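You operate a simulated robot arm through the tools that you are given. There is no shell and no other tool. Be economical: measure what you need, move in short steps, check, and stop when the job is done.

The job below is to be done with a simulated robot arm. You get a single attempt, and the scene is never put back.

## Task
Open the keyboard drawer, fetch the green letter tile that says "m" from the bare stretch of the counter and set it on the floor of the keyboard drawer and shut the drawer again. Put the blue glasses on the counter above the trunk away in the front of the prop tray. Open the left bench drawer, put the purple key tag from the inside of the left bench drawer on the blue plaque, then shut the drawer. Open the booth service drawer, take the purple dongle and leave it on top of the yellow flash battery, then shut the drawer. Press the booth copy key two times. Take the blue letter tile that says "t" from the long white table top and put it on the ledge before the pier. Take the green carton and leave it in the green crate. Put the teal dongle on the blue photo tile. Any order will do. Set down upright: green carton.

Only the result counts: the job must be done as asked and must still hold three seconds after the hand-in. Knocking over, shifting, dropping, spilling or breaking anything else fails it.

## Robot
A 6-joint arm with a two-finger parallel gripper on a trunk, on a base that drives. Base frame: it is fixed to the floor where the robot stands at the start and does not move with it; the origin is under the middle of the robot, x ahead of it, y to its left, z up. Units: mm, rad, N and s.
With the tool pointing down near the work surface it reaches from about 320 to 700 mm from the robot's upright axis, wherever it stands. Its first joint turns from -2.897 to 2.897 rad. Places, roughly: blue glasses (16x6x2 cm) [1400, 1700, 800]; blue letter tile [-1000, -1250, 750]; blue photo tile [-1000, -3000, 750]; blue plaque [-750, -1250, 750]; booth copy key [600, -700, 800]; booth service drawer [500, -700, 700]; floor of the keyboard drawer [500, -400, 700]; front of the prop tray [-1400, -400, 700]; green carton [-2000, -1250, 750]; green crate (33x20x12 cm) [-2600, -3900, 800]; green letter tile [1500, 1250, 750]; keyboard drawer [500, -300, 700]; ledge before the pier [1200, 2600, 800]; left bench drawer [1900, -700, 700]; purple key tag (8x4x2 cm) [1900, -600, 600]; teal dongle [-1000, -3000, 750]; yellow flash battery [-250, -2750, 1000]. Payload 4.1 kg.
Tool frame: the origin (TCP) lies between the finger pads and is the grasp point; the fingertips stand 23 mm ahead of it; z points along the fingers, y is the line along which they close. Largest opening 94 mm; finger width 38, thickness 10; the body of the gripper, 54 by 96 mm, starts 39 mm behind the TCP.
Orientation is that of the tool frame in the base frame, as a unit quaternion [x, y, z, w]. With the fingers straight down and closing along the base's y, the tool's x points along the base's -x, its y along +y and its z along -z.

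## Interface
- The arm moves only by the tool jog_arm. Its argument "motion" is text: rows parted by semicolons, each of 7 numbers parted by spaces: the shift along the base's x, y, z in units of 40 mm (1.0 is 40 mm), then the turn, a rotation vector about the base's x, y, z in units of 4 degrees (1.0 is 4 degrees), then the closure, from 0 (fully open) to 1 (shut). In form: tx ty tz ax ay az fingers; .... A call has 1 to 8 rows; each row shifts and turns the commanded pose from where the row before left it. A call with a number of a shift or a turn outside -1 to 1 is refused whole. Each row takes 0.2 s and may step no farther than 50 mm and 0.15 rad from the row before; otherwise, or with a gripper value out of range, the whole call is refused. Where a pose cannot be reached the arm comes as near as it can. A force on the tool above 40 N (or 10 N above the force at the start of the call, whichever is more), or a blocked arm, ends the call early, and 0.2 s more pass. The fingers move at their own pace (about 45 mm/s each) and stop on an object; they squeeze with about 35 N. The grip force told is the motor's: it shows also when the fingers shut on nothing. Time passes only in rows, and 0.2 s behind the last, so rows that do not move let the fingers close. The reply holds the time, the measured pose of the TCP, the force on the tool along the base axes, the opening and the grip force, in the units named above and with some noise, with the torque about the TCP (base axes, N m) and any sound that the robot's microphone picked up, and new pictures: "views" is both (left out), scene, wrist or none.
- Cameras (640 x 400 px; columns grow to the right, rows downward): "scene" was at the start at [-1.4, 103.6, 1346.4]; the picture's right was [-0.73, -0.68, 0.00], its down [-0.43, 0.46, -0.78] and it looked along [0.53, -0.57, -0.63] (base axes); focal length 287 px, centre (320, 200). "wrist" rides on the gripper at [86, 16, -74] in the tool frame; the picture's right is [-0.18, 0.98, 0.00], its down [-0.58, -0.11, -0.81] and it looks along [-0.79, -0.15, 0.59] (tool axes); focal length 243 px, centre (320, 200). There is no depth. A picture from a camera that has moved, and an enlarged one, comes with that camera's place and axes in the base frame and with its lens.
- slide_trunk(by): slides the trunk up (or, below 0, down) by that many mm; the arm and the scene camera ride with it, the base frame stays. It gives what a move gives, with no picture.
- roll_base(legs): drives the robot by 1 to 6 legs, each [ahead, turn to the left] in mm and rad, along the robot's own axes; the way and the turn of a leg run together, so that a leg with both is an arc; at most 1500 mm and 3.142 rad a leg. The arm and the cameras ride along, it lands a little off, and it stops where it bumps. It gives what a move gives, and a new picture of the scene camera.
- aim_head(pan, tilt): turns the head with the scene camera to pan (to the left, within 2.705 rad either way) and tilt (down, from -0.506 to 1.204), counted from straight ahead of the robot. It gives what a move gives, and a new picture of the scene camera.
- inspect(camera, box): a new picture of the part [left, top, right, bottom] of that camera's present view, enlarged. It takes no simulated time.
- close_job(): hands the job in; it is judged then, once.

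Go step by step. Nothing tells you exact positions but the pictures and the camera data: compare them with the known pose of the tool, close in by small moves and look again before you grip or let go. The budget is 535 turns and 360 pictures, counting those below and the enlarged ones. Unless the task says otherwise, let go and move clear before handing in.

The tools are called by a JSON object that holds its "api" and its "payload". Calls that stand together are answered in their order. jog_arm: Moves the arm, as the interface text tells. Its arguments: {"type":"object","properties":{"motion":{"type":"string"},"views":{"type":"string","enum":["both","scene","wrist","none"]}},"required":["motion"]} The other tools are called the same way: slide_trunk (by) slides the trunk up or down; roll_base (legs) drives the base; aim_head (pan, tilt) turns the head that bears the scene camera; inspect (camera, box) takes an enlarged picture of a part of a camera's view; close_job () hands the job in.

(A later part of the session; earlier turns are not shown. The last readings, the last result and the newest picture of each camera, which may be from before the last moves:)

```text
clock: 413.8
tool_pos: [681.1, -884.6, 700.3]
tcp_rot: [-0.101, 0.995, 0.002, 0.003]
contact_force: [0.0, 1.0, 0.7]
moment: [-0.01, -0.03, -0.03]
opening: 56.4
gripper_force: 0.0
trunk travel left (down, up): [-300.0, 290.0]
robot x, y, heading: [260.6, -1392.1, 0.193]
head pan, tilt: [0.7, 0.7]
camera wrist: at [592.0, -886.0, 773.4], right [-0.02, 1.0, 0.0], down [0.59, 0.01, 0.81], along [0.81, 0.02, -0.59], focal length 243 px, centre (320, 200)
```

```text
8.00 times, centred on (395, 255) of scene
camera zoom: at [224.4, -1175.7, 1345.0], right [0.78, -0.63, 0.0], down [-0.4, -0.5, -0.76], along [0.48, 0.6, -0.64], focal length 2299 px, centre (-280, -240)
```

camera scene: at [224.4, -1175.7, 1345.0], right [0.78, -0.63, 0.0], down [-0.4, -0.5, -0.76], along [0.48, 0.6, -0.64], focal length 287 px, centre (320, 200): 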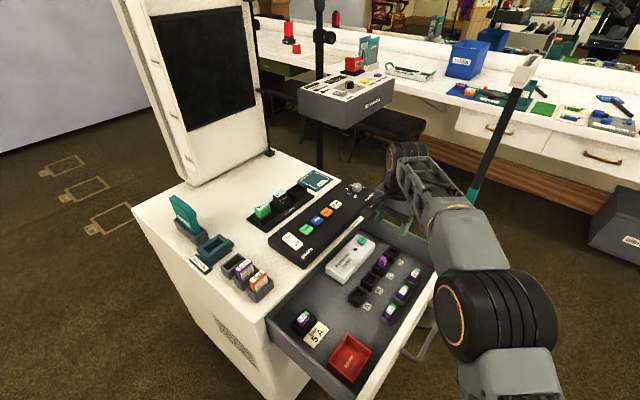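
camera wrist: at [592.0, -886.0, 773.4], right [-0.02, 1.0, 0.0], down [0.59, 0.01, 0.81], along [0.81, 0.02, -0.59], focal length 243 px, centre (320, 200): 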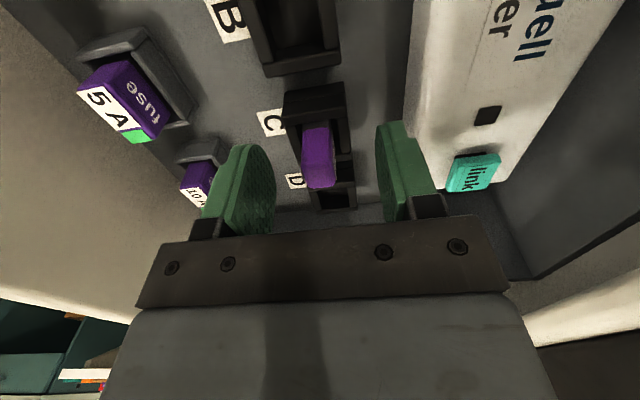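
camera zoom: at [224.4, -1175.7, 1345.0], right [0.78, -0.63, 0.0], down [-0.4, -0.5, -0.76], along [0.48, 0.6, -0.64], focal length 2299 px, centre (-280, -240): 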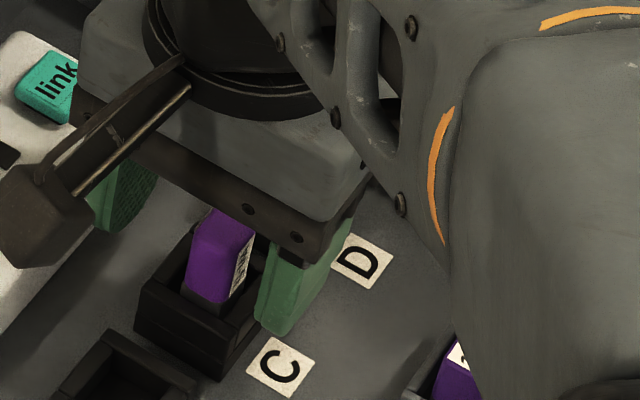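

Raise slightly so the tips stay above the socket rim, then close.

{"api": "jog_arm", "payload": {"motion": "0.03 0 .18 0 0 0 0.4;0 0 0 0 0 0 1;0 0 0 0 0 0 1;0 0 0 0 0 0 1;0 0 0 0 0 0 1;0 0 0 0 0 0 1", "views": "wrist"}}

{"api": "inspect", "payload": {"camera": "scene", "box": [360, 230, 430, 280]}}

```text
clock: 415.2
tool_pos: [682.0, -884.2, 707.9]
tcp_rot: [-0.101, 0.995, 0.001, 0.003]
contact_force: [-1.4, -0.8, 0.5]
moment: [-0.01, -0.01, 0.03]
opening: 15.6
gripper_force: 34.8
trunk travel left (down, up): [-300.0, 290.0]
robot x, y, heading: [260.7, -1391.8, 0.193]
head pan, tilt: [0.7, 0.7]
camera wrist: at [593.0, -885.8, 780.9], right [-0.02, 1.0, 0.0], down [0.59, 0.01, 0.81], along [0.81, 0.01, -0.59], focal length 243 px, centre (320, 200)
```

wrist: 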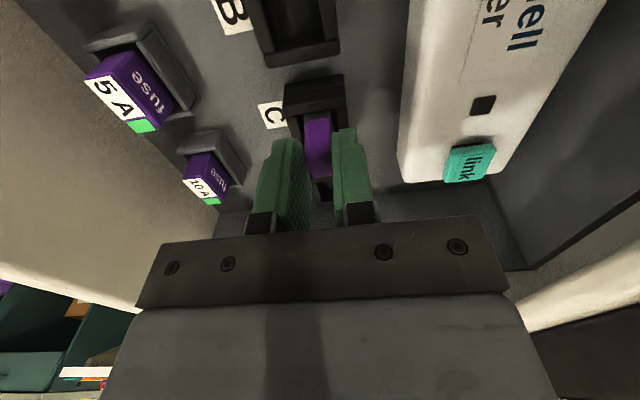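

```text
8.00 times, centred on (395, 255) of scene
camera zoom: at [224.4, -1175.7, 1345.0], right [0.78, -0.63, 0.0], down [-0.4, -0.5, -0.76], along [0.48, 0.6, -0.64], focal length 2299 px, centre (-280, -240)
```

zoom: 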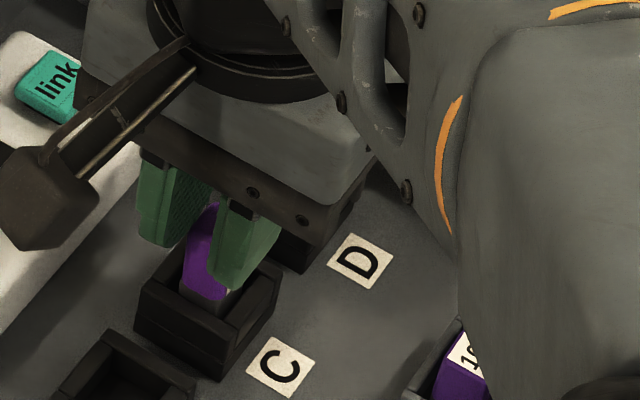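

Gripped. Lifting straight out.

{"api": "jog_arm", "payload": {"motion": "0 0 .4 0 0 0 1;0 0 .6 0 0 0 1;0 0 .8 0 0 0 1;0 0 .9 0 0 0 1;0 0 .9 0 0 0 1;0 0 .9 0 0 0 1;0 0 .9 0 0 0 1", "views": "both"}}

```text
clock: 416.8
tool_pos: [676.7, -887.3, 922.3]
tcp_rot: [-0.101, 0.995, 0.001, 0.002]
contact_force: [-0.5, -0.5, -0.8]
moment: [0.01, 0.0, 0.02]
opening: 15.6
gripper_force: 34.6
out of reach, approached as far as the arm can: row 7
trunk travel left (down, up): [-300.0, 290.0]
robot x, y, heading: [261.8, -1395.7, 0.192]
head pan, tilt: [0.7, 0.7]
camera scene: at [224.1, -1176.2, 1345.1], right [0.78, -0.63, 0.0], down [-0.4, -0.5, -0.77], along [0.48, 0.6, -0.64], focal length 287 px, centre (320, 200)
camera wrist: at [588.8, -888.9, 995.6], right [-0.02, 1.0, 0.0], down [0.59, 0.01, 0.81], along [0.81, 0.01, -0.59], focal length 243 px, centre (320, 200)
```

scene: 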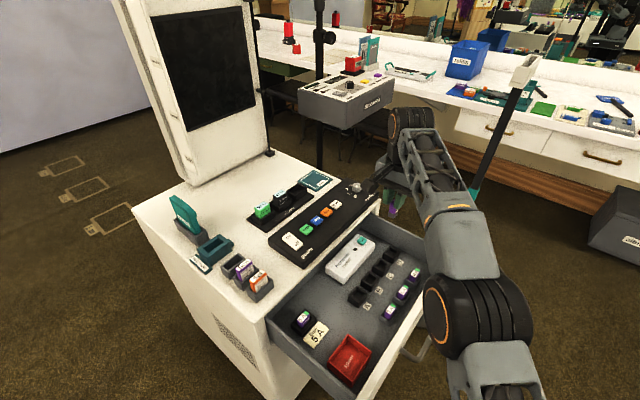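
wrist: 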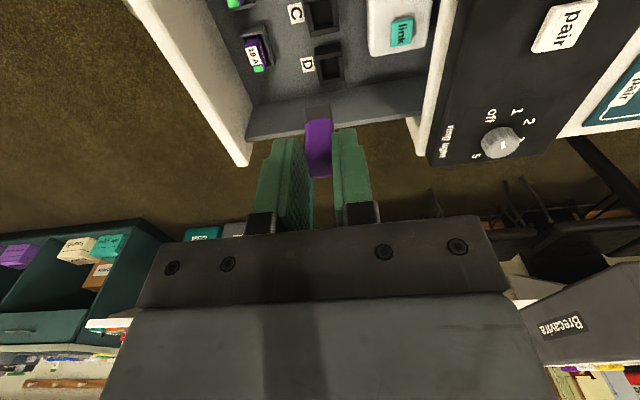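

Dongle is out. Now shut the drawer by pushing the handle with the outside of a finger: move in front (south) of the handle first.

{"api": "jog_arm", "payload": {"motion": "-.15 -.9 0 0 0 0 1;-.15 -.9 0 0 0 0 1;-.15 -.9 0 0 0 0 1;-.15 -.9 0 0 0 0 1;-.15 -.9 0 0 0 0 1;-.15 -.9 0 0 0 0 1;-.15 -.9 0 0 0 0 1;-.1 -.8 0 0 0 0 1", "views": "none"}}

{"api": "jog_arm", "payload": {"motion": "0 0 -.9 0 0 0 1;0 0 -.9 0 0 0 1;0 0 -.9 0 0 0 1;0 0 -.9 0 0 0 1;0 0 -.9 0 0 0 1;0 0 -.9 0 0 0 1", "views": "both"}}

```text
clock: 418.6
tool_pos: [632.4, -1172.6, 918.1]
tcp_rot: [-0.1, 0.995, 0.001, 0.003]
contact_force: [-0.5, 0.4, 0.1]
moment: [0.0, 0.03, -0.01]
opening: 15.5
gripper_force: 35.2
trunk travel left (down, up): [-300.0, 290.0]
robot x, y, heading: [265.0, -1394.0, 0.193]
head pan, tilt: [0.7, 0.7]
```

```text
clock: 420.0
tool_pos: [632.5, -1171.9, 704.4]
tcp_rot: [-0.101, 0.995, 0.001, 0.002]
contact_force: [0.1, -1.4, 0.4]
moment: [0.0, 0.01, 0.0]
opening: 15.3
gripper_force: 34.6
trunk travel left (down, up): [-300.0, 290.0]
robot x, y, heading: [266.4, -1394.0, 0.194]
head pan, tilt: [0.7, 0.7]
camera scene: at [224.2, -1175.9, 1345.0], right [0.78, -0.63, 0.0], down [-0.4, -0.5, -0.77], along [0.48, 0.6, -0.64], focal length 287 px, centre (320, 200)
camera wrist: at [544.6, -1174.2, 777.6], right [-0.02, 1.0, 0.0], down [0.59, 0.01, 0.81], along [0.81, 0.01, -0.59], focal length 243 px, centre (320, 200)
```

scene: 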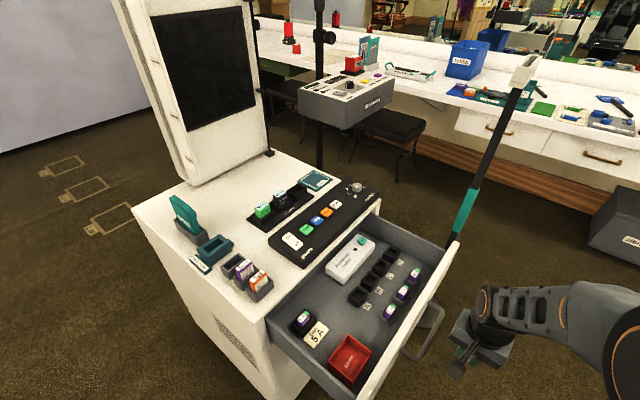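
wrist: 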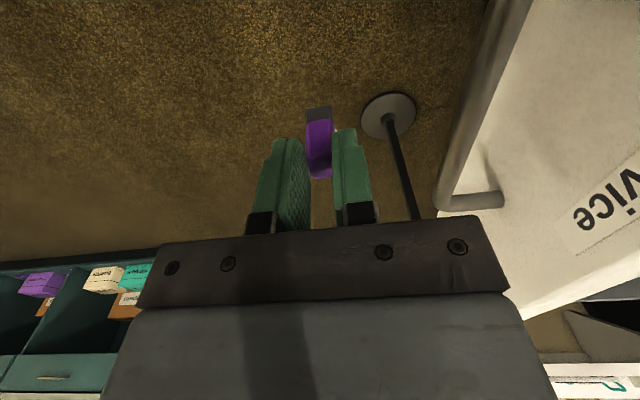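

Shift 45 mm toward the handle's middle, lower to bar height and push.

{"api": "jog_arm", "payload": {"motion": "-.55 -.1 0 0 0 0 1;-.55 -.1 -.45 0 0 0 1;-.1 .49 0 0 0 0 1;-.1 .49 0 0 0 0 1;-.1 .49 0 0 0 0 1;-.1 .49 0 0 0 0 1;-.1 .49 0 0 0 0 1;-.1 .49 0 0 0 0 1", "views": "both"}}

```text
clock: 421.8
tool_pos: [563.1, -1062.8, 683.5]
tcp_rot: [-0.102, 0.995, 0.001, 0.003]
contact_force: [-1.2, 0.2, -0.6]
moment: [0.03, 0.01, -0.01]
opening: 15.4
gripper_force: 35.0
trunk travel left (down, up): [-300.0, 290.0]
robot x, y, heading: [260.2, -1395.8, 0.189]
head pan, tilt: [0.7, 0.7]
camera scene: at [224.4, -1175.8, 1344.9], right [0.78, -0.63, 0.0], down [-0.4, -0.5, -0.76], along [0.48, 0.6, -0.64], focal length 287 px, centre (320, 200)
camera wrist: at [474.8, -1063.4, 757.5], right [-0.02, 1.0, 0.0], down [0.59, 0.01, 0.81], along [0.81, 0.02, -0.59], focal length 243 px, centre (320, 200)
```

scene: 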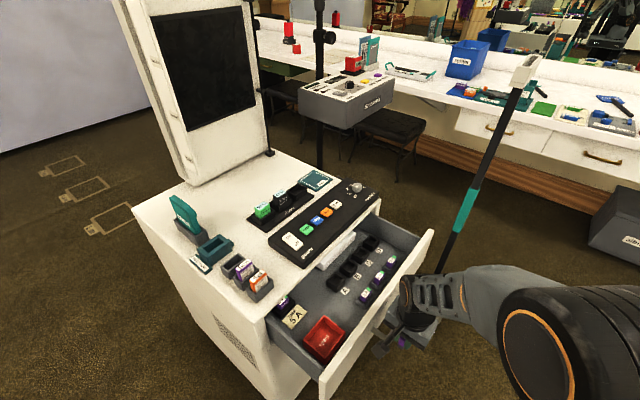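
wrist: 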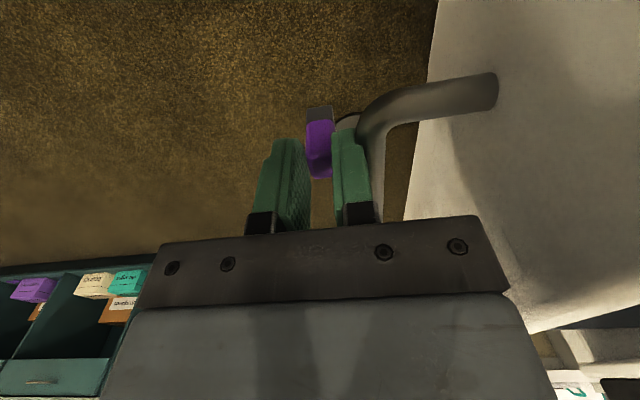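

{"api": "jog_arm", "payload": {"motion": "-.1 .49 0 0 0 0 1;-.1 .49 0 0 0 0 1;-.1 .49 0 0 0 0 1;-.1 .49 0 0 0 0 1;-.1 .49 0 0 0 0 1;-.1 .49 0 0 0 0 1", "views": "none"}}

{"api": "jog_arm", "payload": {"motion": "-.1 .49 0 0 0 0 1;-.1 .49 0 0 0 0 1;-.1 .49 0 0 0 0 1;-.1 .49 0 0 0 0 1;-.1 .49 0 0 0 0 1", "views": "both"}}

```text
clock: 423.2
tool_pos: [541.7, -943.0, 684.9]
tcp_rot: [-0.101, 0.995, 0.002, 0.002]
contact_force: [-0.7, 0.4, -0.9]
moment: [0.02, -0.03, 0.02]
opening: 15.4
gripper_force: 34.5
trunk travel left (down, up): [-300.0, 290.0]
robot x, y, heading: [260.9, -1389.9, 0.19]
head pan, tilt: [0.7, 0.7]
```

```text
clock: 424.1
tool_pos: [532.1, -895.6, 683.9]
tcp_rot: [-0.1, 0.995, -0.011, -0.001]
contact_force: [0.4, -16.9, 12.4]
moment: [0.06, 0.29, 0.37]
opening: 15.4
gripper_force: 35.3
trunk travel left (down, up): [-300.0, 290.0]
robot x, y, heading: [259.6, -1393.7, 0.185]
head pan, tilt: [0.7, 0.7]
stopped in row 4: the force on the tool passed its limit (the readings are from after the stop); the commanded pose is now the measured one
camera scene: at [224.8, -1178.2, 1345.7], right [0.78, -0.63, 0.0], down [-0.41, -0.5, -0.77], along [0.48, 0.59, -0.64], focal length 287 px, centre (320, 200)
camera wrist: at [444.1, -895.3, 758.6], right [-0.01, 1.0, -0.02], down [0.59, 0.03, 0.81], along [0.81, 0.0, -0.59], focal length 243 px, centre (320, 200)
```

scene: 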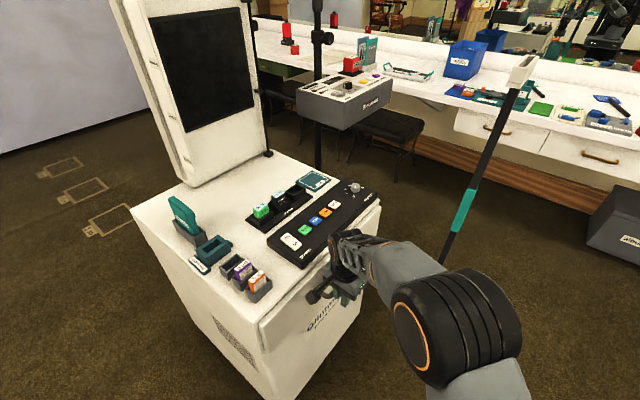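
wrist: 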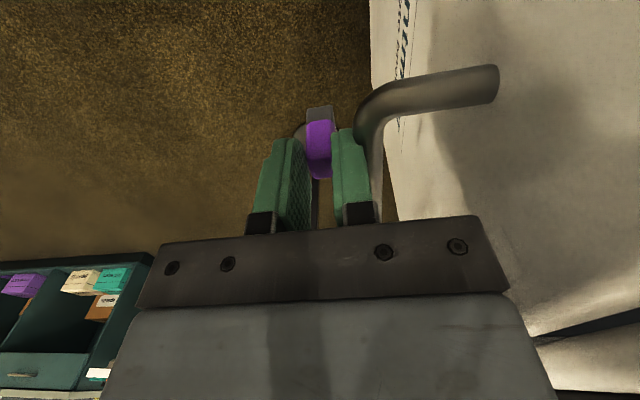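

{"api": "jog_arm", "payload": {"motion": ".1 -.49 0 0 0 0 1;.16 -.8 0 0 0 0 1;.16 -.8 .2 0 0 0 1;.16 -.8 .6 0 0 0 1;0 -.4 .9 0 0 0 1;0 0 .9 0 0 0 1;0 0 .9 0 0 0 1;0 0 .9 0 0 0 1", "views": "none"}}

{"api": "inspect", "payload": {"camera": "scene", "box": [230, 180, 430, 350]}}

```text
clock: 425.9
tool_pos: [555.3, -1025.6, 858.2]
tcp_rot: [-0.1, 0.995, -0.009, -0.001]
contact_force: [1.3, -0.3, 0.7]
moment: [0.03, 0.03, 0.01]
opening: 15.4
gripper_force: 35.4
trunk travel left (down, up): [-300.0, 290.0]
robot x, y, heading: [263.8, -1392.0, 0.186]
head pan, tilt: [0.7, 0.7]
```

```text
2.35 times, centred on (330, 265) of scene
camera zoom: at [225.2, -1175.6, 1344.9], right [0.78, -0.63, 0.0], down [-0.41, -0.5, -0.76], along [0.48, 0.59, -0.64], focal length 676 px, centre (296, 47)
```

zoom: 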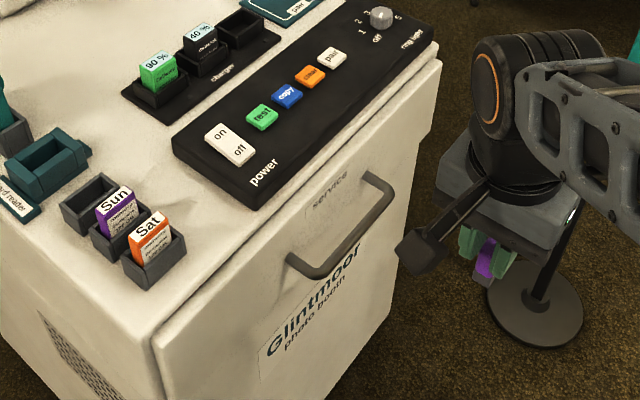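

The service drawer is closed. Now centre the arm, raise it and head for the desk with the yellow flash battery (~(-250,-2720)).

{"api": "jog_arm", "payload": {"motion": ".15 -.8 .6 0 0 0 1;.15 -.8 .6 0 0 0 1;.15 -.8 .6 0 0 0 1;.15 -.8 .6 0 0 0 1;.15 -.8 .6 0 0 0 1;.2 -.9 .6 0 0 0 1;.2 -.9 .6 0 0 0 1;.2 -.9 .6 0 0 0 1", "views": "none"}}

{"api": "roll_base", "payload": {"legs": [[0, -2.376], [800, 0], [0, 0.75]]}}

{"api": "aim_head", "payload": {"pan": 0.0, "tilt": 0.6}}

```text
clock: 427.7
tool_pos: [610.2, -1289.4, 1050.6]
tcp_rot: [-0.1, 0.995, -0.009, -0.001]
contact_force: [-0.3, -0.1, 0.3]
moment: [0.01, -0.02, 0.02]
opening: 15.5
gripper_force: 34.7
trunk travel left (down, up): [-300.0, 290.0]
robot x, y, heading: [264.0, -1399.0, 0.187]
head pan, tilt: [0.7, 0.7]
```

```text
clock: 439.4
tool_pos: [-47.6, -2397.0, 1050.5]
tcp_rot: [0.63, 0.777, -0.006, -0.008]
contact_force: [0.4, -0.8, -0.6]
moment: [0.01, -0.01, 0.01]
opening: 15.7
gripper_force: 34.7
trunk travel left (down, up): [-300.0, 290.0]
robot x, y, heading: [-155.2, -2052.7, -1.374]
head pan, tilt: [0.7, 0.7]
camera scene: at [63.6, -2011.9, 1345.0], right [-0.62, -0.78, 0.0], down [-0.5, 0.4, -0.76], along [0.6, -0.48, -0.64], focal length 287 px, centre (320, 200)
```

scene: 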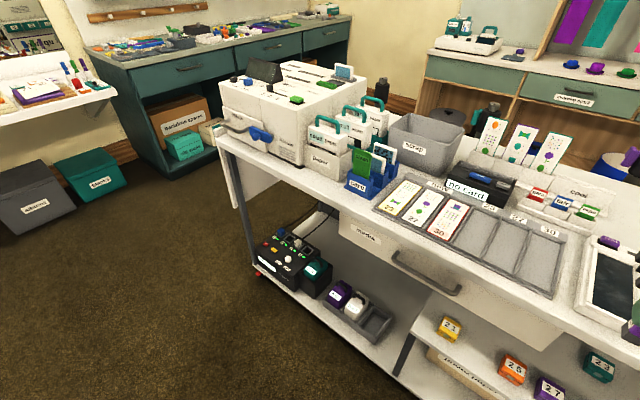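

```text
clock: 440.4
tool_pos: [-47.6, -2397.0, 1049.1]
tcp_rot: [0.63, 0.777, -0.007, -0.007]
contact_force: [0.2, -0.5, -0.9]
moment: [-0.02, 0.0, -0.02]
opening: 15.4
gripper_force: 34.9
trunk travel left (down, up): [-300.0, 290.0]
robot x, y, heading: [-156.7, -2052.5, -1.373]
head pan, tilt: [0.0, 0.6]
camera scene: at [14.5, -2045.5, 1353.6], right [-0.98, -0.2, 0.0], down [-0.11, 0.55, -0.83], along [0.16, -0.81, -0.57], focal length 287 px, centre (320, 200)
```

scene: 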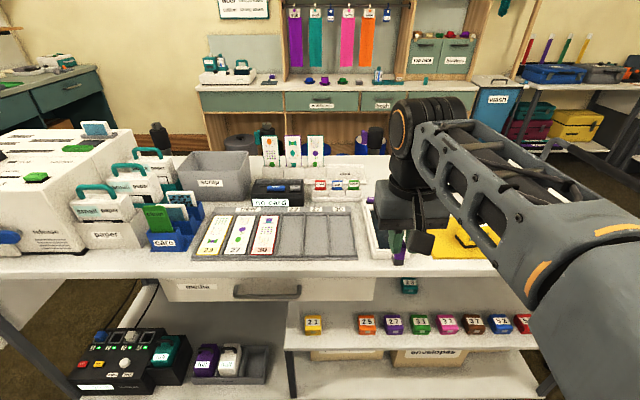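

{"api": "inspect", "payload": {"camera": "scene", "box": [340, 170, 560, 290]}}

{"api": "inspect", "payload": {"camera": "wrist", "box": [0, 0, 640, 400]}}

```text
2.91 times, centred on (450, 230) of scene
camera zoom: at [14.5, -2045.5, 1353.6], right [-0.98, -0.2, 0.0], down [-0.11, 0.55, -0.83], along [0.16, -0.81, -0.57], focal length 836 px, centre (-58, 113)
```

zoom: 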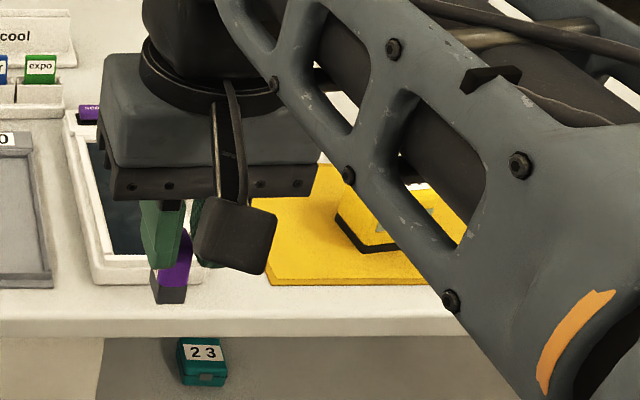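

```text
1.00 times, centred on (320, 200) of wrist
camera zoom: at [-48.6, -2309.9, 1124.9], right [1.0, 0.02, -0.02], down [0.03, -0.59, 0.81], along [0.01, -0.81, -0.59], focal length 243 px, centre (320, 200)
```

zoom: 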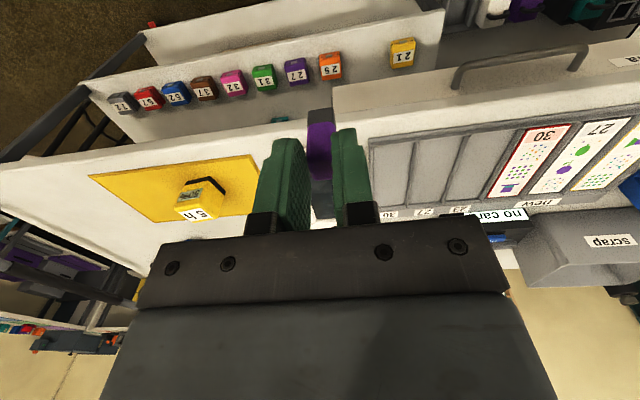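

{"api": "jog_arm", "payload": {"motion": "-.8 -.5 0 0 0 0 1;-.8 -.8 0 0 0 0 1;-.8 -.8 0 0 0 0 1;-.8 -.8 0 0 0 0 1;-.3 -.7 0 0 0 0 1", "views": "both"}}

```text
clock: 441.6
tool_pos: [-188.5, -2541.6, 1049.7]
tcp_rot: [0.631, 0.776, -0.006, -0.008]
contact_force: [0.3, -0.3, 0.3]
moment: [-0.01, 0.02, -0.02]
opening: 15.4
gripper_force: 35.2
trunk travel left (down, up): [-300.0, 290.0]
robot x, y, heading: [-155.8, -2053.7, -1.372]
head pan, tilt: [0.0, 0.6]
camera scene: at [14.3, -2045.5, 1353.6], right [-0.98, -0.2, 0.0], down [-0.11, 0.55, -0.83], along [0.16, -0.81, -0.56], focal length 287 px, centre (320, 200)
camera wrist: at [-189.2, -2454.6, 1125.7], right [1.0, 0.02, -0.02], down [0.03, -0.59, 0.81], along [0.01, -0.81, -0.59], focal length 243 px, centre (320, 200)
```

scene: 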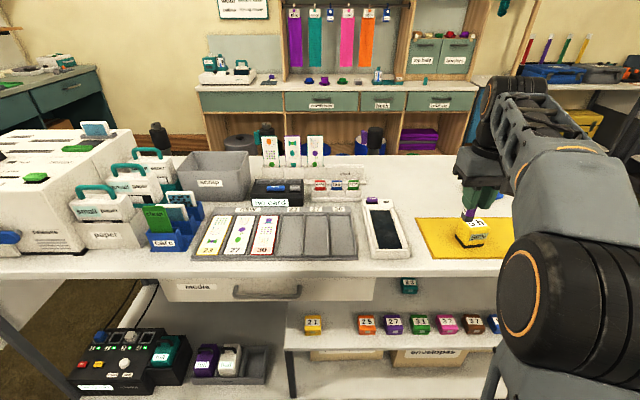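
wrist: 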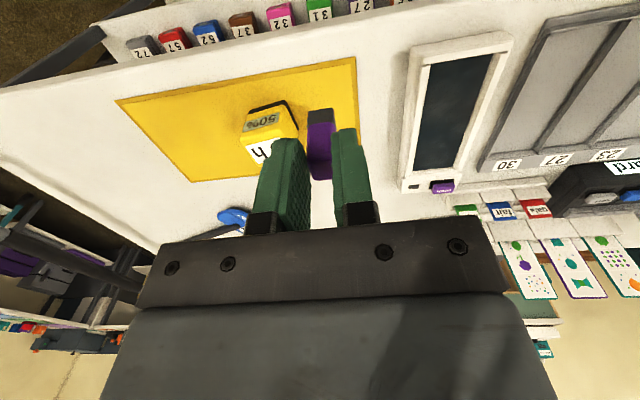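

{"api": "inspect", "payload": {"camera": "scene", "box": [430, 190, 530, 265]}}

{"api": "inspect", "payload": {"camera": "wrist", "box": [200, 70, 400, 210]}}

```text
5.33 times, centred on (480, 228) of scene
camera zoom: at [14.3, -2045.5, 1353.6], right [-0.98, -0.2, 0.0], down [-0.11, 0.55, -0.83], along [0.16, -0.81, -0.56], focal length 1532 px, centre (-533, 53)
```

zoom: 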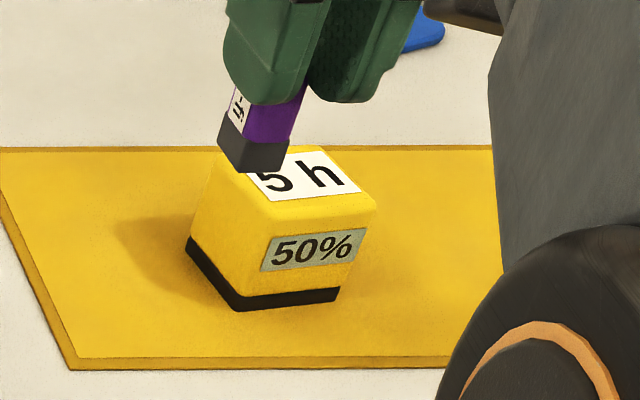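

```text
2.86 times, centred on (300, 140) of wrist
camera zoom: at [-189.2, -2454.6, 1125.7], right [1.0, 0.02, -0.02], down [0.03, -0.59, 0.81], along [0.01, -0.81, -0.59], focal length 693 px, centre (377, 371)
```

zoom: 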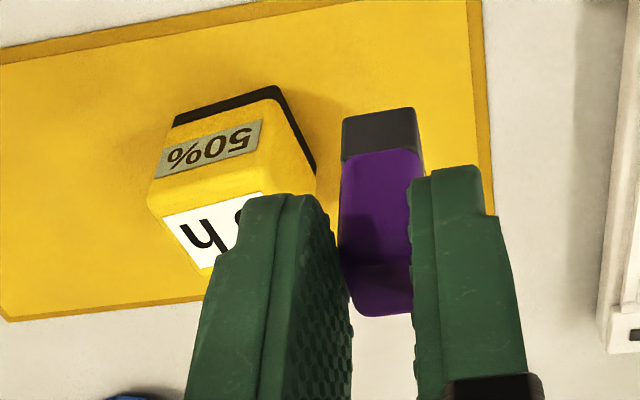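

Battery top centre ≈(-242,-2634,927); dongle bottom is ~54 mm below TCP. Move above it, correcting a small tool tilt.

{"api": "jog_arm", "payload": {"motion": "-.45 -.75 0 0 -.29 0 1;-.45 -.75 0 0 0 0 1;-.43 -.8 0 0 0 0 1;0 0 -.5 0 0 0 1", "views": "both"}}

{"api": "inspect", "payload": {"camera": "scene", "box": [430, 190, 530, 265]}}

```text
clock: 442.6
tool_pos: [-243.1, -2637.8, 1029.9]
tcp_rot: [0.63, 0.777, 0.002, -0.001]
contact_force: [0.4, -0.2, -2.5]
moment: [0.05, 0.0, 0.01]
opening: 15.6
gripper_force: 34.9
trunk travel left (down, up): [-300.0, 290.0]
robot x, y, heading: [-154.6, -2048.5, -1.369]
head pan, tilt: [0.0, 0.6]
camera scene: at [14.1, -2046.3, 1353.6], right [-0.98, -0.2, 0.0], down [-0.11, 0.55, -0.82], along [0.16, -0.81, -0.57], focal length 287 px, centre (320, 200)
camera wrist: at [-244.3, -2551.1, 1104.2], right [1.0, 0.02, 0.0], down [0.01, -0.59, 0.8], along [0.02, -0.8, -0.59], focal length 243 px, centre (320, 200)
```

scene: 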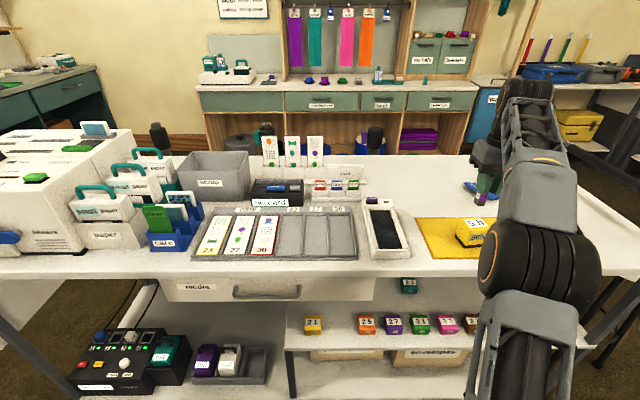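
wrist: 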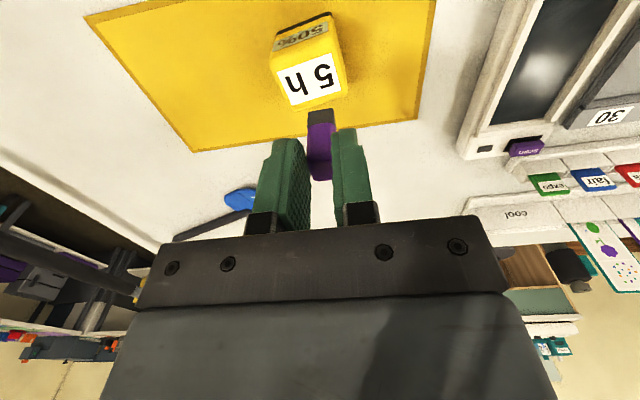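

```text
5.33 times, centred on (480, 228) of scene
camera zoom: at [14.1, -2046.3, 1353.6], right [-0.98, -0.2, 0.0], down [-0.11, 0.55, -0.82], along [0.16, -0.81, -0.57], focal length 1532 px, centre (-533, 53)
```

zoom: 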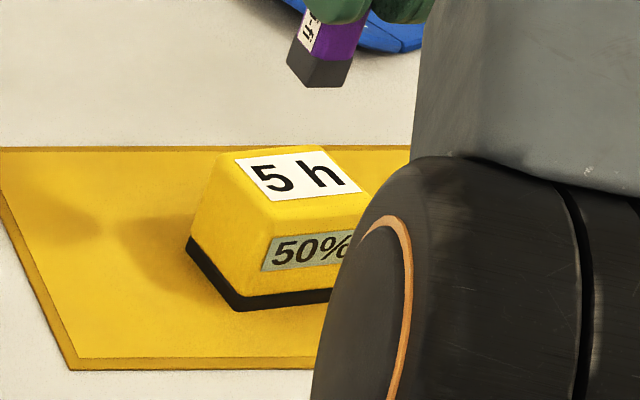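

Refined battery top: (-247,-2648,913). Adjust and lower slowly until contact.

{"api": "jog_arm", "payload": {"motion": "-.1 -.25 -.4 0 0 0 1;0 0 -.4 0 0 0 1;0 0 -.15 0 0 0 1", "views": "wrist"}}

{"api": "inspect", "payload": {"camera": "scene", "box": [430, 190, 530, 265]}}

```text
clock: 443.4
tool_pos: [-245.3, -2643.5, 990.7]
tcp_rot: [0.63, 0.777, 0.0, 0.001]
contact_force: [-0.1, -0.5, -0.3]
moment: [0.01, -0.01, -0.01]
opening: 15.4
gripper_force: 34.2
trunk travel left (down, up): [-300.0, 290.0]
robot x, y, heading: [-154.3, -2049.9, -1.372]
head pan, tilt: [0.0, 0.6]
camera wrist: at [-248.0, -2556.3, 1066.8], right [1.0, 0.02, 0.0], down [0.01, -0.59, 0.81], along [0.02, -0.81, -0.59], focal length 243 px, centre (320, 200)
```

wrist: 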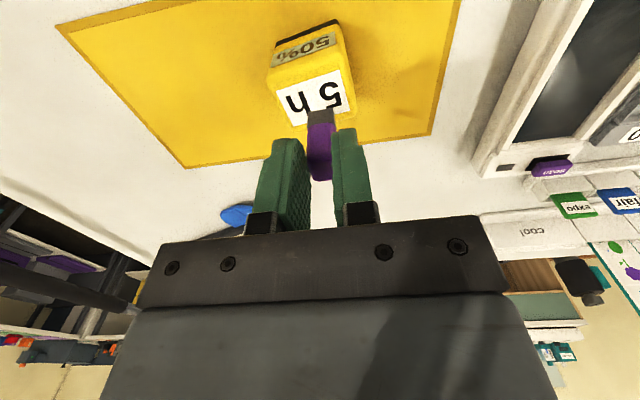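

```text
5.33 times, centred on (480, 228) of scene
camera zoom: at [14.4, -2045.6, 1353.6], right [-0.98, -0.2, 0.0], down [-0.11, 0.55, -0.83], along [0.16, -0.81, -0.56], focal length 1532 px, centre (-533, 53)
```

zoom: 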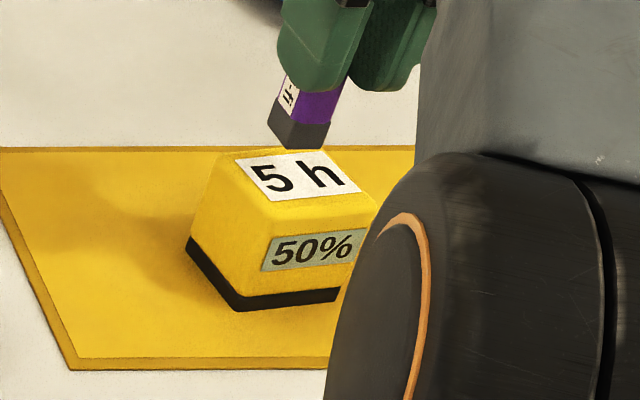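

Shift 6 mm toward me and continue down to contact.

{"api": "jog_arm", "payload": {"motion": "0 .15 -.3 0 0 0 1;0 0 -.15 0 0 0 1;0 0 -.1 0 0 0 1;0 0 -.1 0 0 0 1;0 0 -.1 0 0 0 1;0 0 -.1 0 0 0 1;0 0 -.1 0 0 0 1;0 0 -.1 0 0 0 1", "views": "wrist"}}

{"api": "inspect", "payload": {"camera": "scene", "box": [430, 190, 530, 265]}}

```text
clock: 445.0
tool_pos: [-245.2, -2638.4, 961.5]
tcp_rot: [0.631, 0.776, -0.007, 0.003]
contact_force: [0.4, 3.3, 11.9]
moment: [0.1, -0.08, 0.04]
opening: 15.2
gripper_force: 35.5
trunk travel left (down, up): [-300.0, 290.0]
robot x, y, heading: [-153.3, -2047.6, -1.377]
head pan, tilt: [0.0, 0.6]
stopped in row 7: the force on the tool passed its limit (the readings are from after the stop); the commanded pose is now the measured one
camera wrist: at [-246.8, -2548.8, 1034.7], right [1.0, 0.02, 0.0], down [0.01, -0.58, 0.81], along [0.02, -0.81, -0.58], focal length 243 px, centre (320, 200)
```

wrist: 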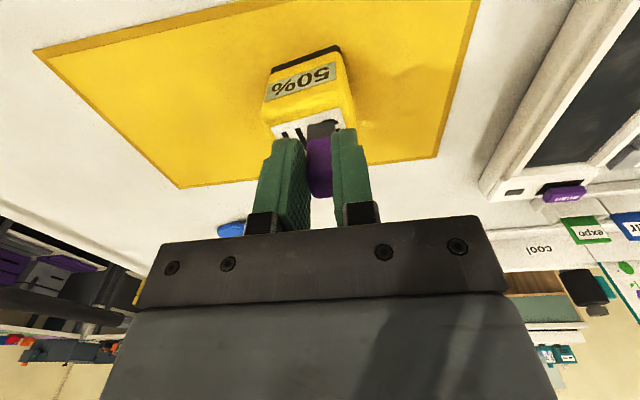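

```text
5.33 times, centred on (480, 228) of scene
camera zoom: at [14.6, -2044.0, 1353.0], right [-0.98, -0.2, 0.0], down [-0.11, 0.55, -0.83], along [0.16, -0.81, -0.56], focal length 1532 px, centre (-533, 53)
```

zoom: 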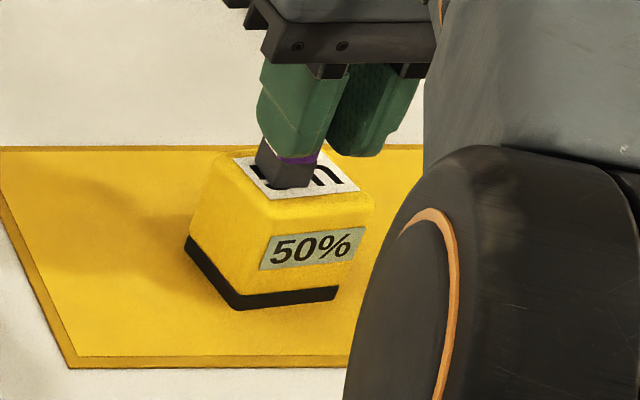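

Dongle stands on the battery top, well centred. Release carefully.

{"api": "jog_arm", "payload": {"motion": "0 0 .03 0 0 0 0.95;0 0 0 0 0 0 0.8;0 0 0 0 0 0 0.7;0 0 0 0 0 0 0.6;0 0 0 0 0 0 0.55;0 0 0 0 0 0 0.55", "views": "wrist"}}

{"api": "inspect", "payload": {"camera": "scene", "box": [430, 190, 530, 265]}}

```text
clock: 446.4
tool_pos: [-246.2, -2639.3, 960.0]
tcp_rot: [0.63, 0.776, -0.004, 0.003]
contact_force: [0.1, -0.3, 0.2]
moment: [0.01, 0.01, 0.01]
opening: 42.4
gripper_force: 0.0
trunk travel left (down, up): [-300.0, 290.0]
robot x, y, heading: [-154.1, -2050.5, -1.375]
head pan, tilt: [0.0, 0.6]
camera wrist: at [-247.3, -2550.4, 1033.9], right [1.0, 0.02, 0.0], down [0.01, -0.58, 0.81], along [0.02, -0.81, -0.58], focal length 243 px, centre (320, 200)
```

wrist: 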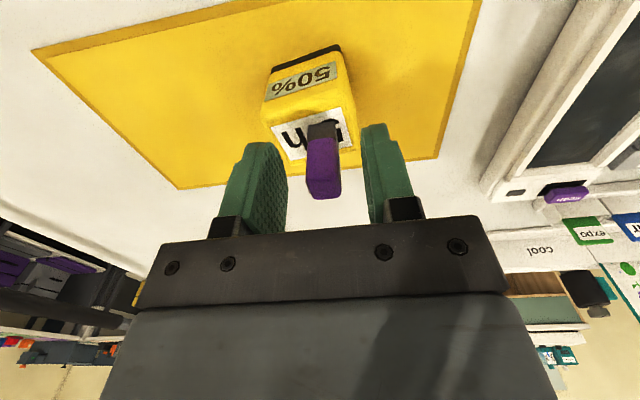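

```text
5.33 times, centred on (480, 228) of scene
camera zoom: at [14.4, -2045.7, 1353.6], right [-0.98, -0.2, 0.0], down [-0.11, 0.55, -0.83], along [0.16, -0.81, -0.56], focal length 1532 px, centre (-533, 53)
```

zoom: 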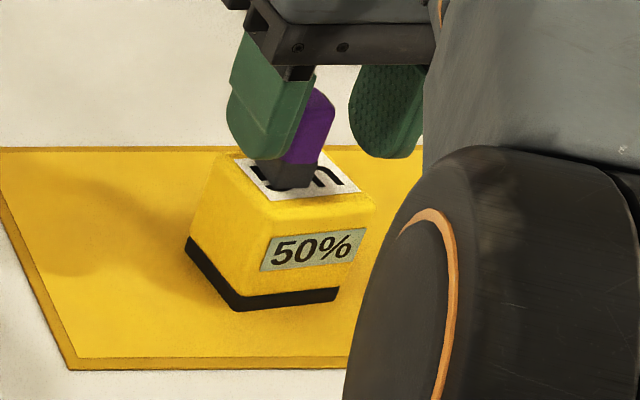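

It stands. Rise straight up.

{"api": "jog_arm", "payload": {"motion": "0 0 .3 0 0 0 0.5;0 0 .6 0 0 0 0.5;0 0 .9 0 0 0 0.5;0 0 .9 0 0 0 0.5;0 0 .9 0 0 0 0.5;0 0 .5 0 0 0 0.5", "views": "scene"}}

{"api": "inspect", "payload": {"camera": "scene", "box": [400, 180, 640, 330]}}

```text
clock: 447.8
tool_pos: [-238.4, -2607.2, 1098.1]
tcp_rot: [0.63, 0.777, -0.004, 0.002]
contact_force: [-0.2, -0.5, -0.5]
moment: [-0.01, 0.0, 0.0]
opening: 46.8
gripper_force: 0.2
out of reach, approached as far as the arm can: row 4, 5, 6
trunk travel left (down, up): [-300.0, 290.0]
robot x, y, heading: [-155.1, -2049.5, -1.374]
head pan, tilt: [0.0, 0.6]
camera scene: at [14.4, -2045.6, 1353.6], right [-0.98, -0.2, 0.0], down [-0.11, 0.55, -0.83], along [0.16, -0.81, -0.56], focal length 287 px, centre (320, 200)
```

scene: 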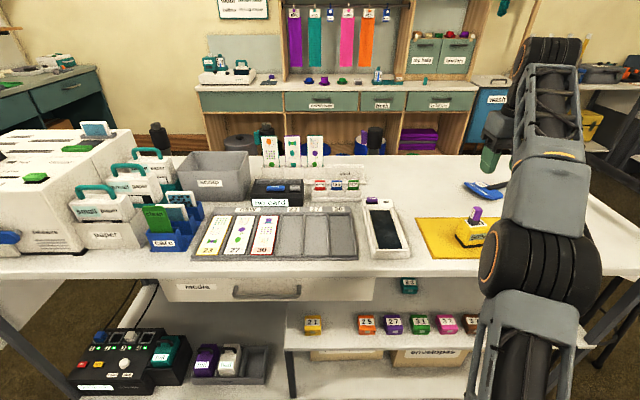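

```text
2.67 times, centred on (520, 255) of scene
camera zoom: at [14.4, -2045.6, 1353.6], right [-0.98, -0.2, 0.0], down [-0.11, 0.55, -0.83], along [0.16, -0.81, -0.56], focal length 766 px, centre (-213, 53)
```

zoom: 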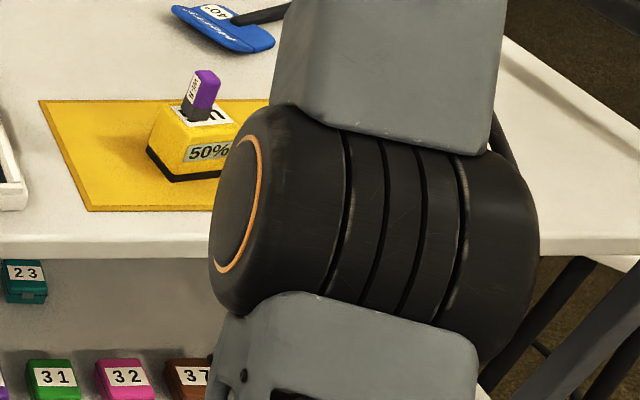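

Now look toward (-1000,-3000) for the teal dongle and blue photo tile.

{"api": "aim_head", "payload": {"pan": -0.95, "tilt": 0.45}}

```text
clock: 449.1
tool_pos: [-238.5, -2608.6, 1096.8]
tcp_rot: [0.63, 0.777, -0.005, 0.003]
contact_force: [0.8, 0.8, -0.5]
moment: [0.01, 0.03, 0.0]
opening: 47.0
gripper_force: 0.1
trunk travel left (down, up): [-300.0, 290.0]
robot x, y, heading: [-154.1, -2049.1, -1.377]
head pan, tilt: [-0.949, 0.45]
camera scene: at [-65.7, -2026.1, 1367.2], right [-0.73, 0.68, 0.0], down [0.3, 0.32, -0.9], along [-0.62, -0.66, -0.44], focal length 287 px, centre (320, 200)
```

scene: 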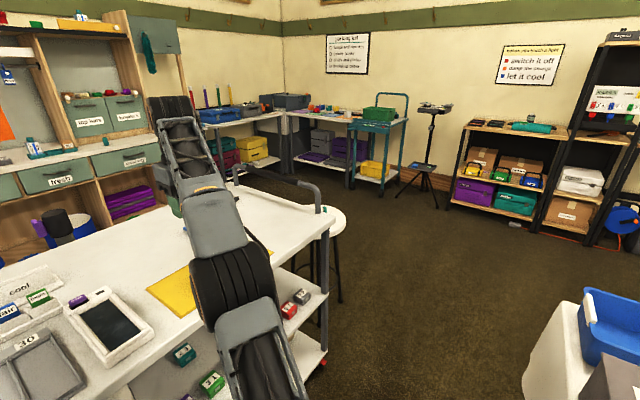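

The round white stand at the desk's west end likely holds them. Retract the arm and turn toward the gap between the long table and the desk to judge its width.

{"api": "jog_arm", "payload": {"motion": ".4 .8 0 0 0 0 0.3;.4 .8 0 0 0 0 0.3;.4 .8 0 0 0 0 0.3;.4 .8 0 0 0 0 0.3;.2 .8 0 0 0 0 0.3;.2 .6 0 0 0 0 0.3", "views": "none"}}

{"api": "roll_base", "payload": {"legs": [[0, -1.27]]}}

{"api": "aim_head", "payload": {"pan": 0.1, "tilt": 0.75}}

```text
clock: 450.4
tool_pos: [-158.2, -2426.4, 1096.4]
tcp_rot: [0.63, 0.777, -0.004, 0.003]
contact_force: [0.1, -0.6, -0.1]
moment: [0.01, 0.01, -0.03]
opening: 65.8
gripper_force: 0.0
trunk travel left (down, up): [-300.0, 290.0]
robot x, y, heading: [-149.6, -2052.2, -1.373]
head pan, tilt: [-0.949, 0.45]
```

```text
clock: 454.1
tool_pos: [-517.9, -2150.2, 1097.7]
tcp_rot: [0.971, 0.241, -0.005, -0.001]
contact_force: [-0.6, 0.2, 0.0]
moment: [0.01, -0.06, 0.0]
opening: 66.0
gripper_force: 0.1
trunk travel left (down, up): [-300.0, 290.0]
robot x, y, heading: [-157.3, -2048.0, -2.662]
head pan, tilt: [-0.949, 0.45]
camera scene: at [-106.7, -2128.9, 1367.2], right [0.46, 0.89, 0.0], down [0.39, -0.2, -0.9], along [-0.8, 0.41, -0.44], focal length 287 px, centre (320, 200)
```

scene: 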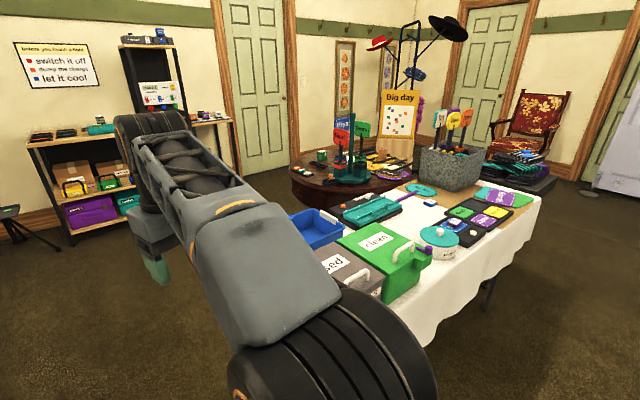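

```text
clock: 455.4
tool_pos: [-518.1, -2150.7, 1098.0]
tcp_rot: [0.971, 0.24, -0.005, -0.002]
contact_force: [0.9, -0.3, 0.4]
moment: [-0.02, 0.04, 0.0]
opening: 66.2
gripper_force: 0.1
trunk travel left (down, up): [-300.0, 290.0]
robot x, y, heading: [-152.7, -2050.4, -2.665]
head pan, tilt: [0.099, 0.75]
camera scene: at [-94.7, -2215.9, 1340.8], right [-0.54, 0.84, 0.0], down [0.57, 0.37, -0.73], along [-0.61, -0.4, -0.68], focal length 287 px, centre (320, 200)
```

scene: 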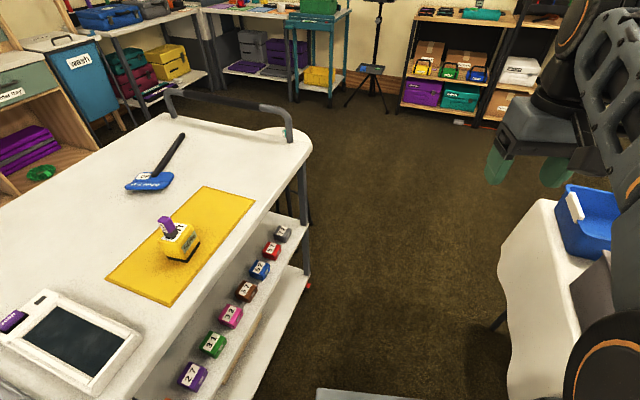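

The gap is too tight for comfort; I'll take the longer, safer loop north around the table to the west side.

{"api": "roll_base", "payload": {"legs": [[0, -2.342], [627, 0], [0, 0.43], [1400, 0], [310, 0], [0, 1.375]]}}

{"api": "roll_base", "payload": {"legs": [[1300, 0], [500, 0], [0, 0.5]]}}

{"api": "aim_head", "payload": {"pan": 0.5, "tilt": 0.5}}

```text
clock: 477.3
tool_pos: [-507.0, 337.7, 1096.7]
tcp_rot: [1.0, -0.031, -0.005, -0.002]
contact_force: [0.1, -0.1, 0.1]
moment: [0.01, -0.03, -0.01]
opening: 65.7
gripper_force: 0.0
trunk travel left (down, up): [-300.0, 290.0]
robot x, y, heading: [-143.8, 238.0, 3.067]
head pan, tilt: [0.099, 0.75]
camera scene: at [-178.6, 62.3, 1340.7], right [-0.03, 1.0, 0.0], down [0.68, 0.02, -0.73], along [-0.73, -0.02, -0.68], focal length 287 px, centre (320, 200)
```

scene: 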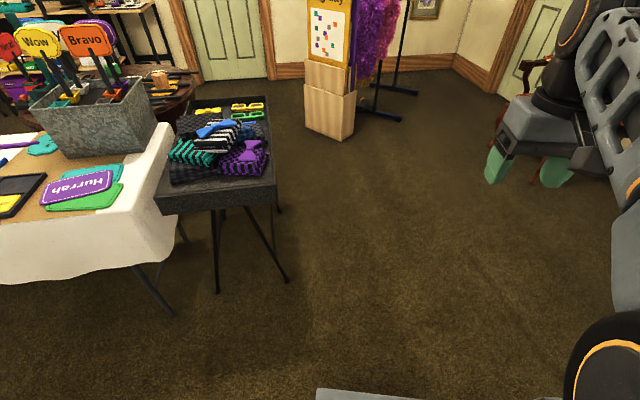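

```text
clock: 487.7
tool_pos: [-2284.1, 298.6, 1097.7]
tcp_rot: [0.978, 0.211, -0.004, -0.001]
contact_force: [-0.1, 0.5, -0.1]
moment: [-0.01, -0.02, -0.01]
opening: 65.7
gripper_force: 0.0
trunk travel left (down, up): [-300.0, 290.0]
robot x, y, heading: [-1917.1, 379.2, -2.725]
head pan, tilt: [0.099, 0.75]
camera scene: at [-1866.0, 207.6, 1340.7], right [-0.49, 0.87, 0.0], down [0.59, 0.34, -0.73], along [-0.64, -0.36, -0.68], focal length 287 px, centre (320, 200)
```

scene: 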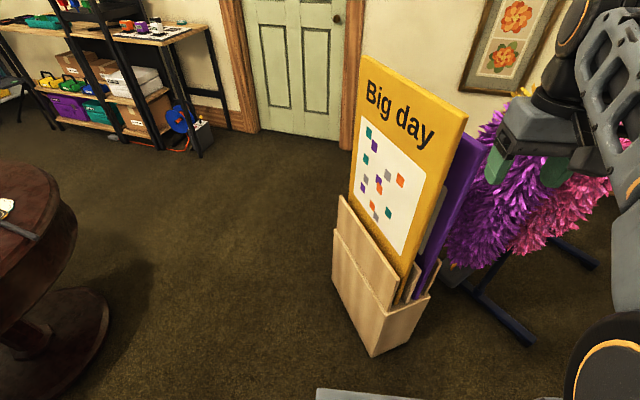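

```text
clock: 488.6
tool_pos: [-2284.7, 297.6, 1096.8]
tcp_rot: [0.977, 0.211, -0.004, 0.0]
contact_force: [0.4, 0.9, -0.6]
moment: [0.01, 0.01, -0.02]
opening: 65.9
gripper_force: 0.0
trunk travel left (down, up): [-300.0, 290.0]
robot x, y, heading: [-1912.3, 378.7, -2.724]
head pan, tilt: [0.499, 0.499]
camera scene: at [-1849.4, 176.4, 1362.7], right [-0.79, 0.61, 0.0], down [0.29, 0.38, -0.88], along [-0.54, -0.69, -0.48], focal length 287 px, centre (320, 200)
```

scene: 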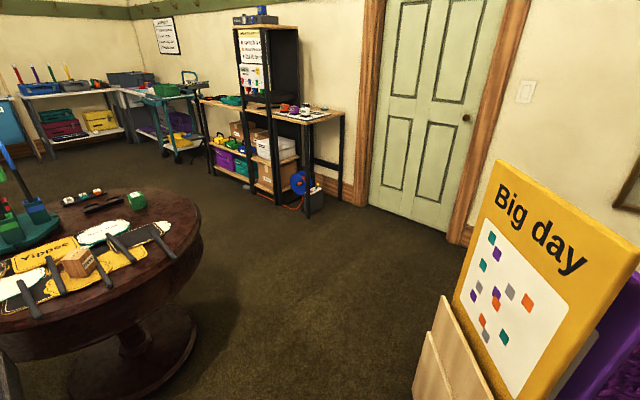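

{"api": "inspect", "payload": {"camera": "scene", "box": [0, 160, 210, 290]}}

{"api": "inspect", "payload": {"camera": "scene", "box": [0, 50, 260, 200]}}

```text
3.05 times, centred on (105, 225) of scene
camera zoom: at [-1849.4, 176.4, 1362.7], right [-0.79, 0.61, 0.0], down [0.29, 0.38, -0.88], along [-0.54, -0.69, -0.48], focal length 876 px, centre (975, 124)
```

zoom: 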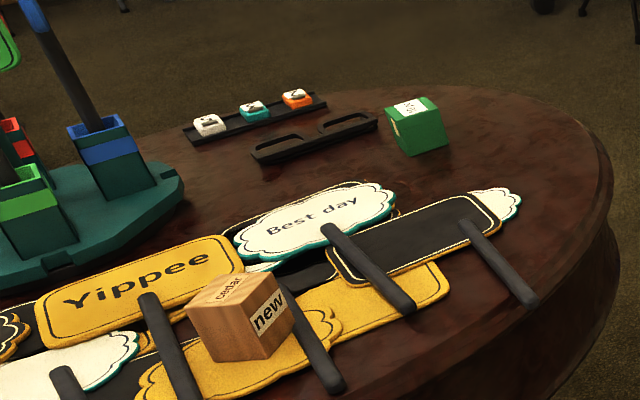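

```text
2.46 times, centred on (130, 125) of scene
camera zoom: at [-1849.4, 176.4, 1362.7], right [-0.79, 0.61, 0.0], down [0.29, 0.38, -0.88], along [-0.54, -0.69, -0.48], focal length 707 px, centre (788, 385)
```

zoom: 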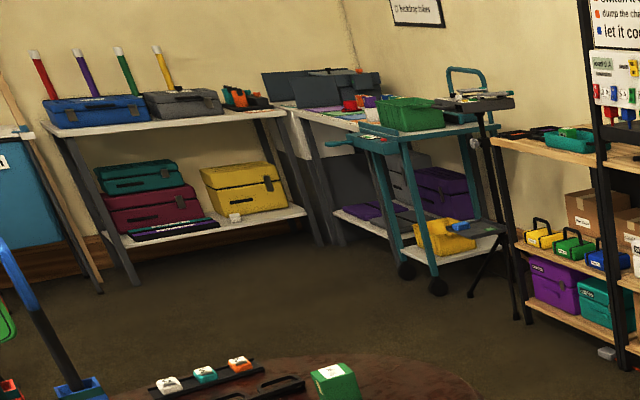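

The green carton is the green cube on the round table (~(-1891,-1144)); the green crate sits on the teal trolley. Driving to the west side of the round table.

{"api": "roll_base", "payload": {"legs": [[0, 0.777], [1440, 0], [0, 1.8]]}}

{"api": "aim_head", "payload": {"pan": -0.1, "tilt": 0.7}}

```text
clock: 501.9
tool_pos: [-2105.1, -1052.5, 1097.5]
tcp_rot: [0.092, 0.996, -0.002, 0.004]
contact_force: [-0.8, -0.3, 0.0]
moment: [-0.01, -0.02, 0.01]
opening: 66.2
gripper_force: 0.2
trunk travel left (down, up): [-300.0, 290.0]
robot x, y, heading: [-2456.4, -899.7, -0.195]
head pan, tilt: [0.499, 0.499]
camera scene: at [-2391.4, -702.0, 1362.7], right [0.3, -0.95, 0.0], down [-0.46, -0.14, -0.88], along [0.84, 0.26, -0.48], focal length 287 px, centre (320, 200)
```

scene: 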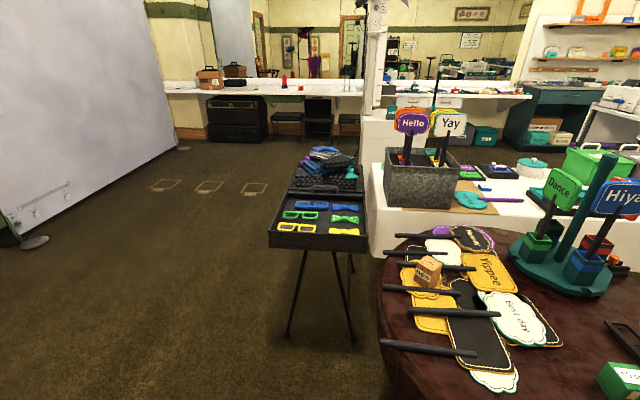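

```text
clock: 502.9
tool_pos: [-2105.4, -1052.2, 1097.4]
tcp_rot: [0.092, 0.996, -0.002, 0.004]
contact_force: [-0.4, 0.2, -0.8]
moment: [0.01, 0.03, -0.01]
opening: 65.8
gripper_force: 0.1
trunk travel left (down, up): [-300.0, 290.0]
robot x, y, heading: [-2453.1, -904.1, -0.202]
head pan, tilt: [-0.099, 0.7]
camera scene: at [-2397.0, -753.9, 1345.0], right [-0.29, -0.96, 0.0], down [-0.62, 0.19, -0.77], along [0.73, -0.22, -0.64], focal length 287 px, centre (320, 200)
```

scene: 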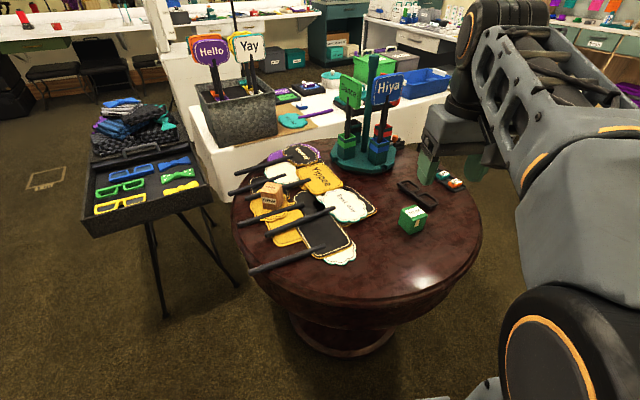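

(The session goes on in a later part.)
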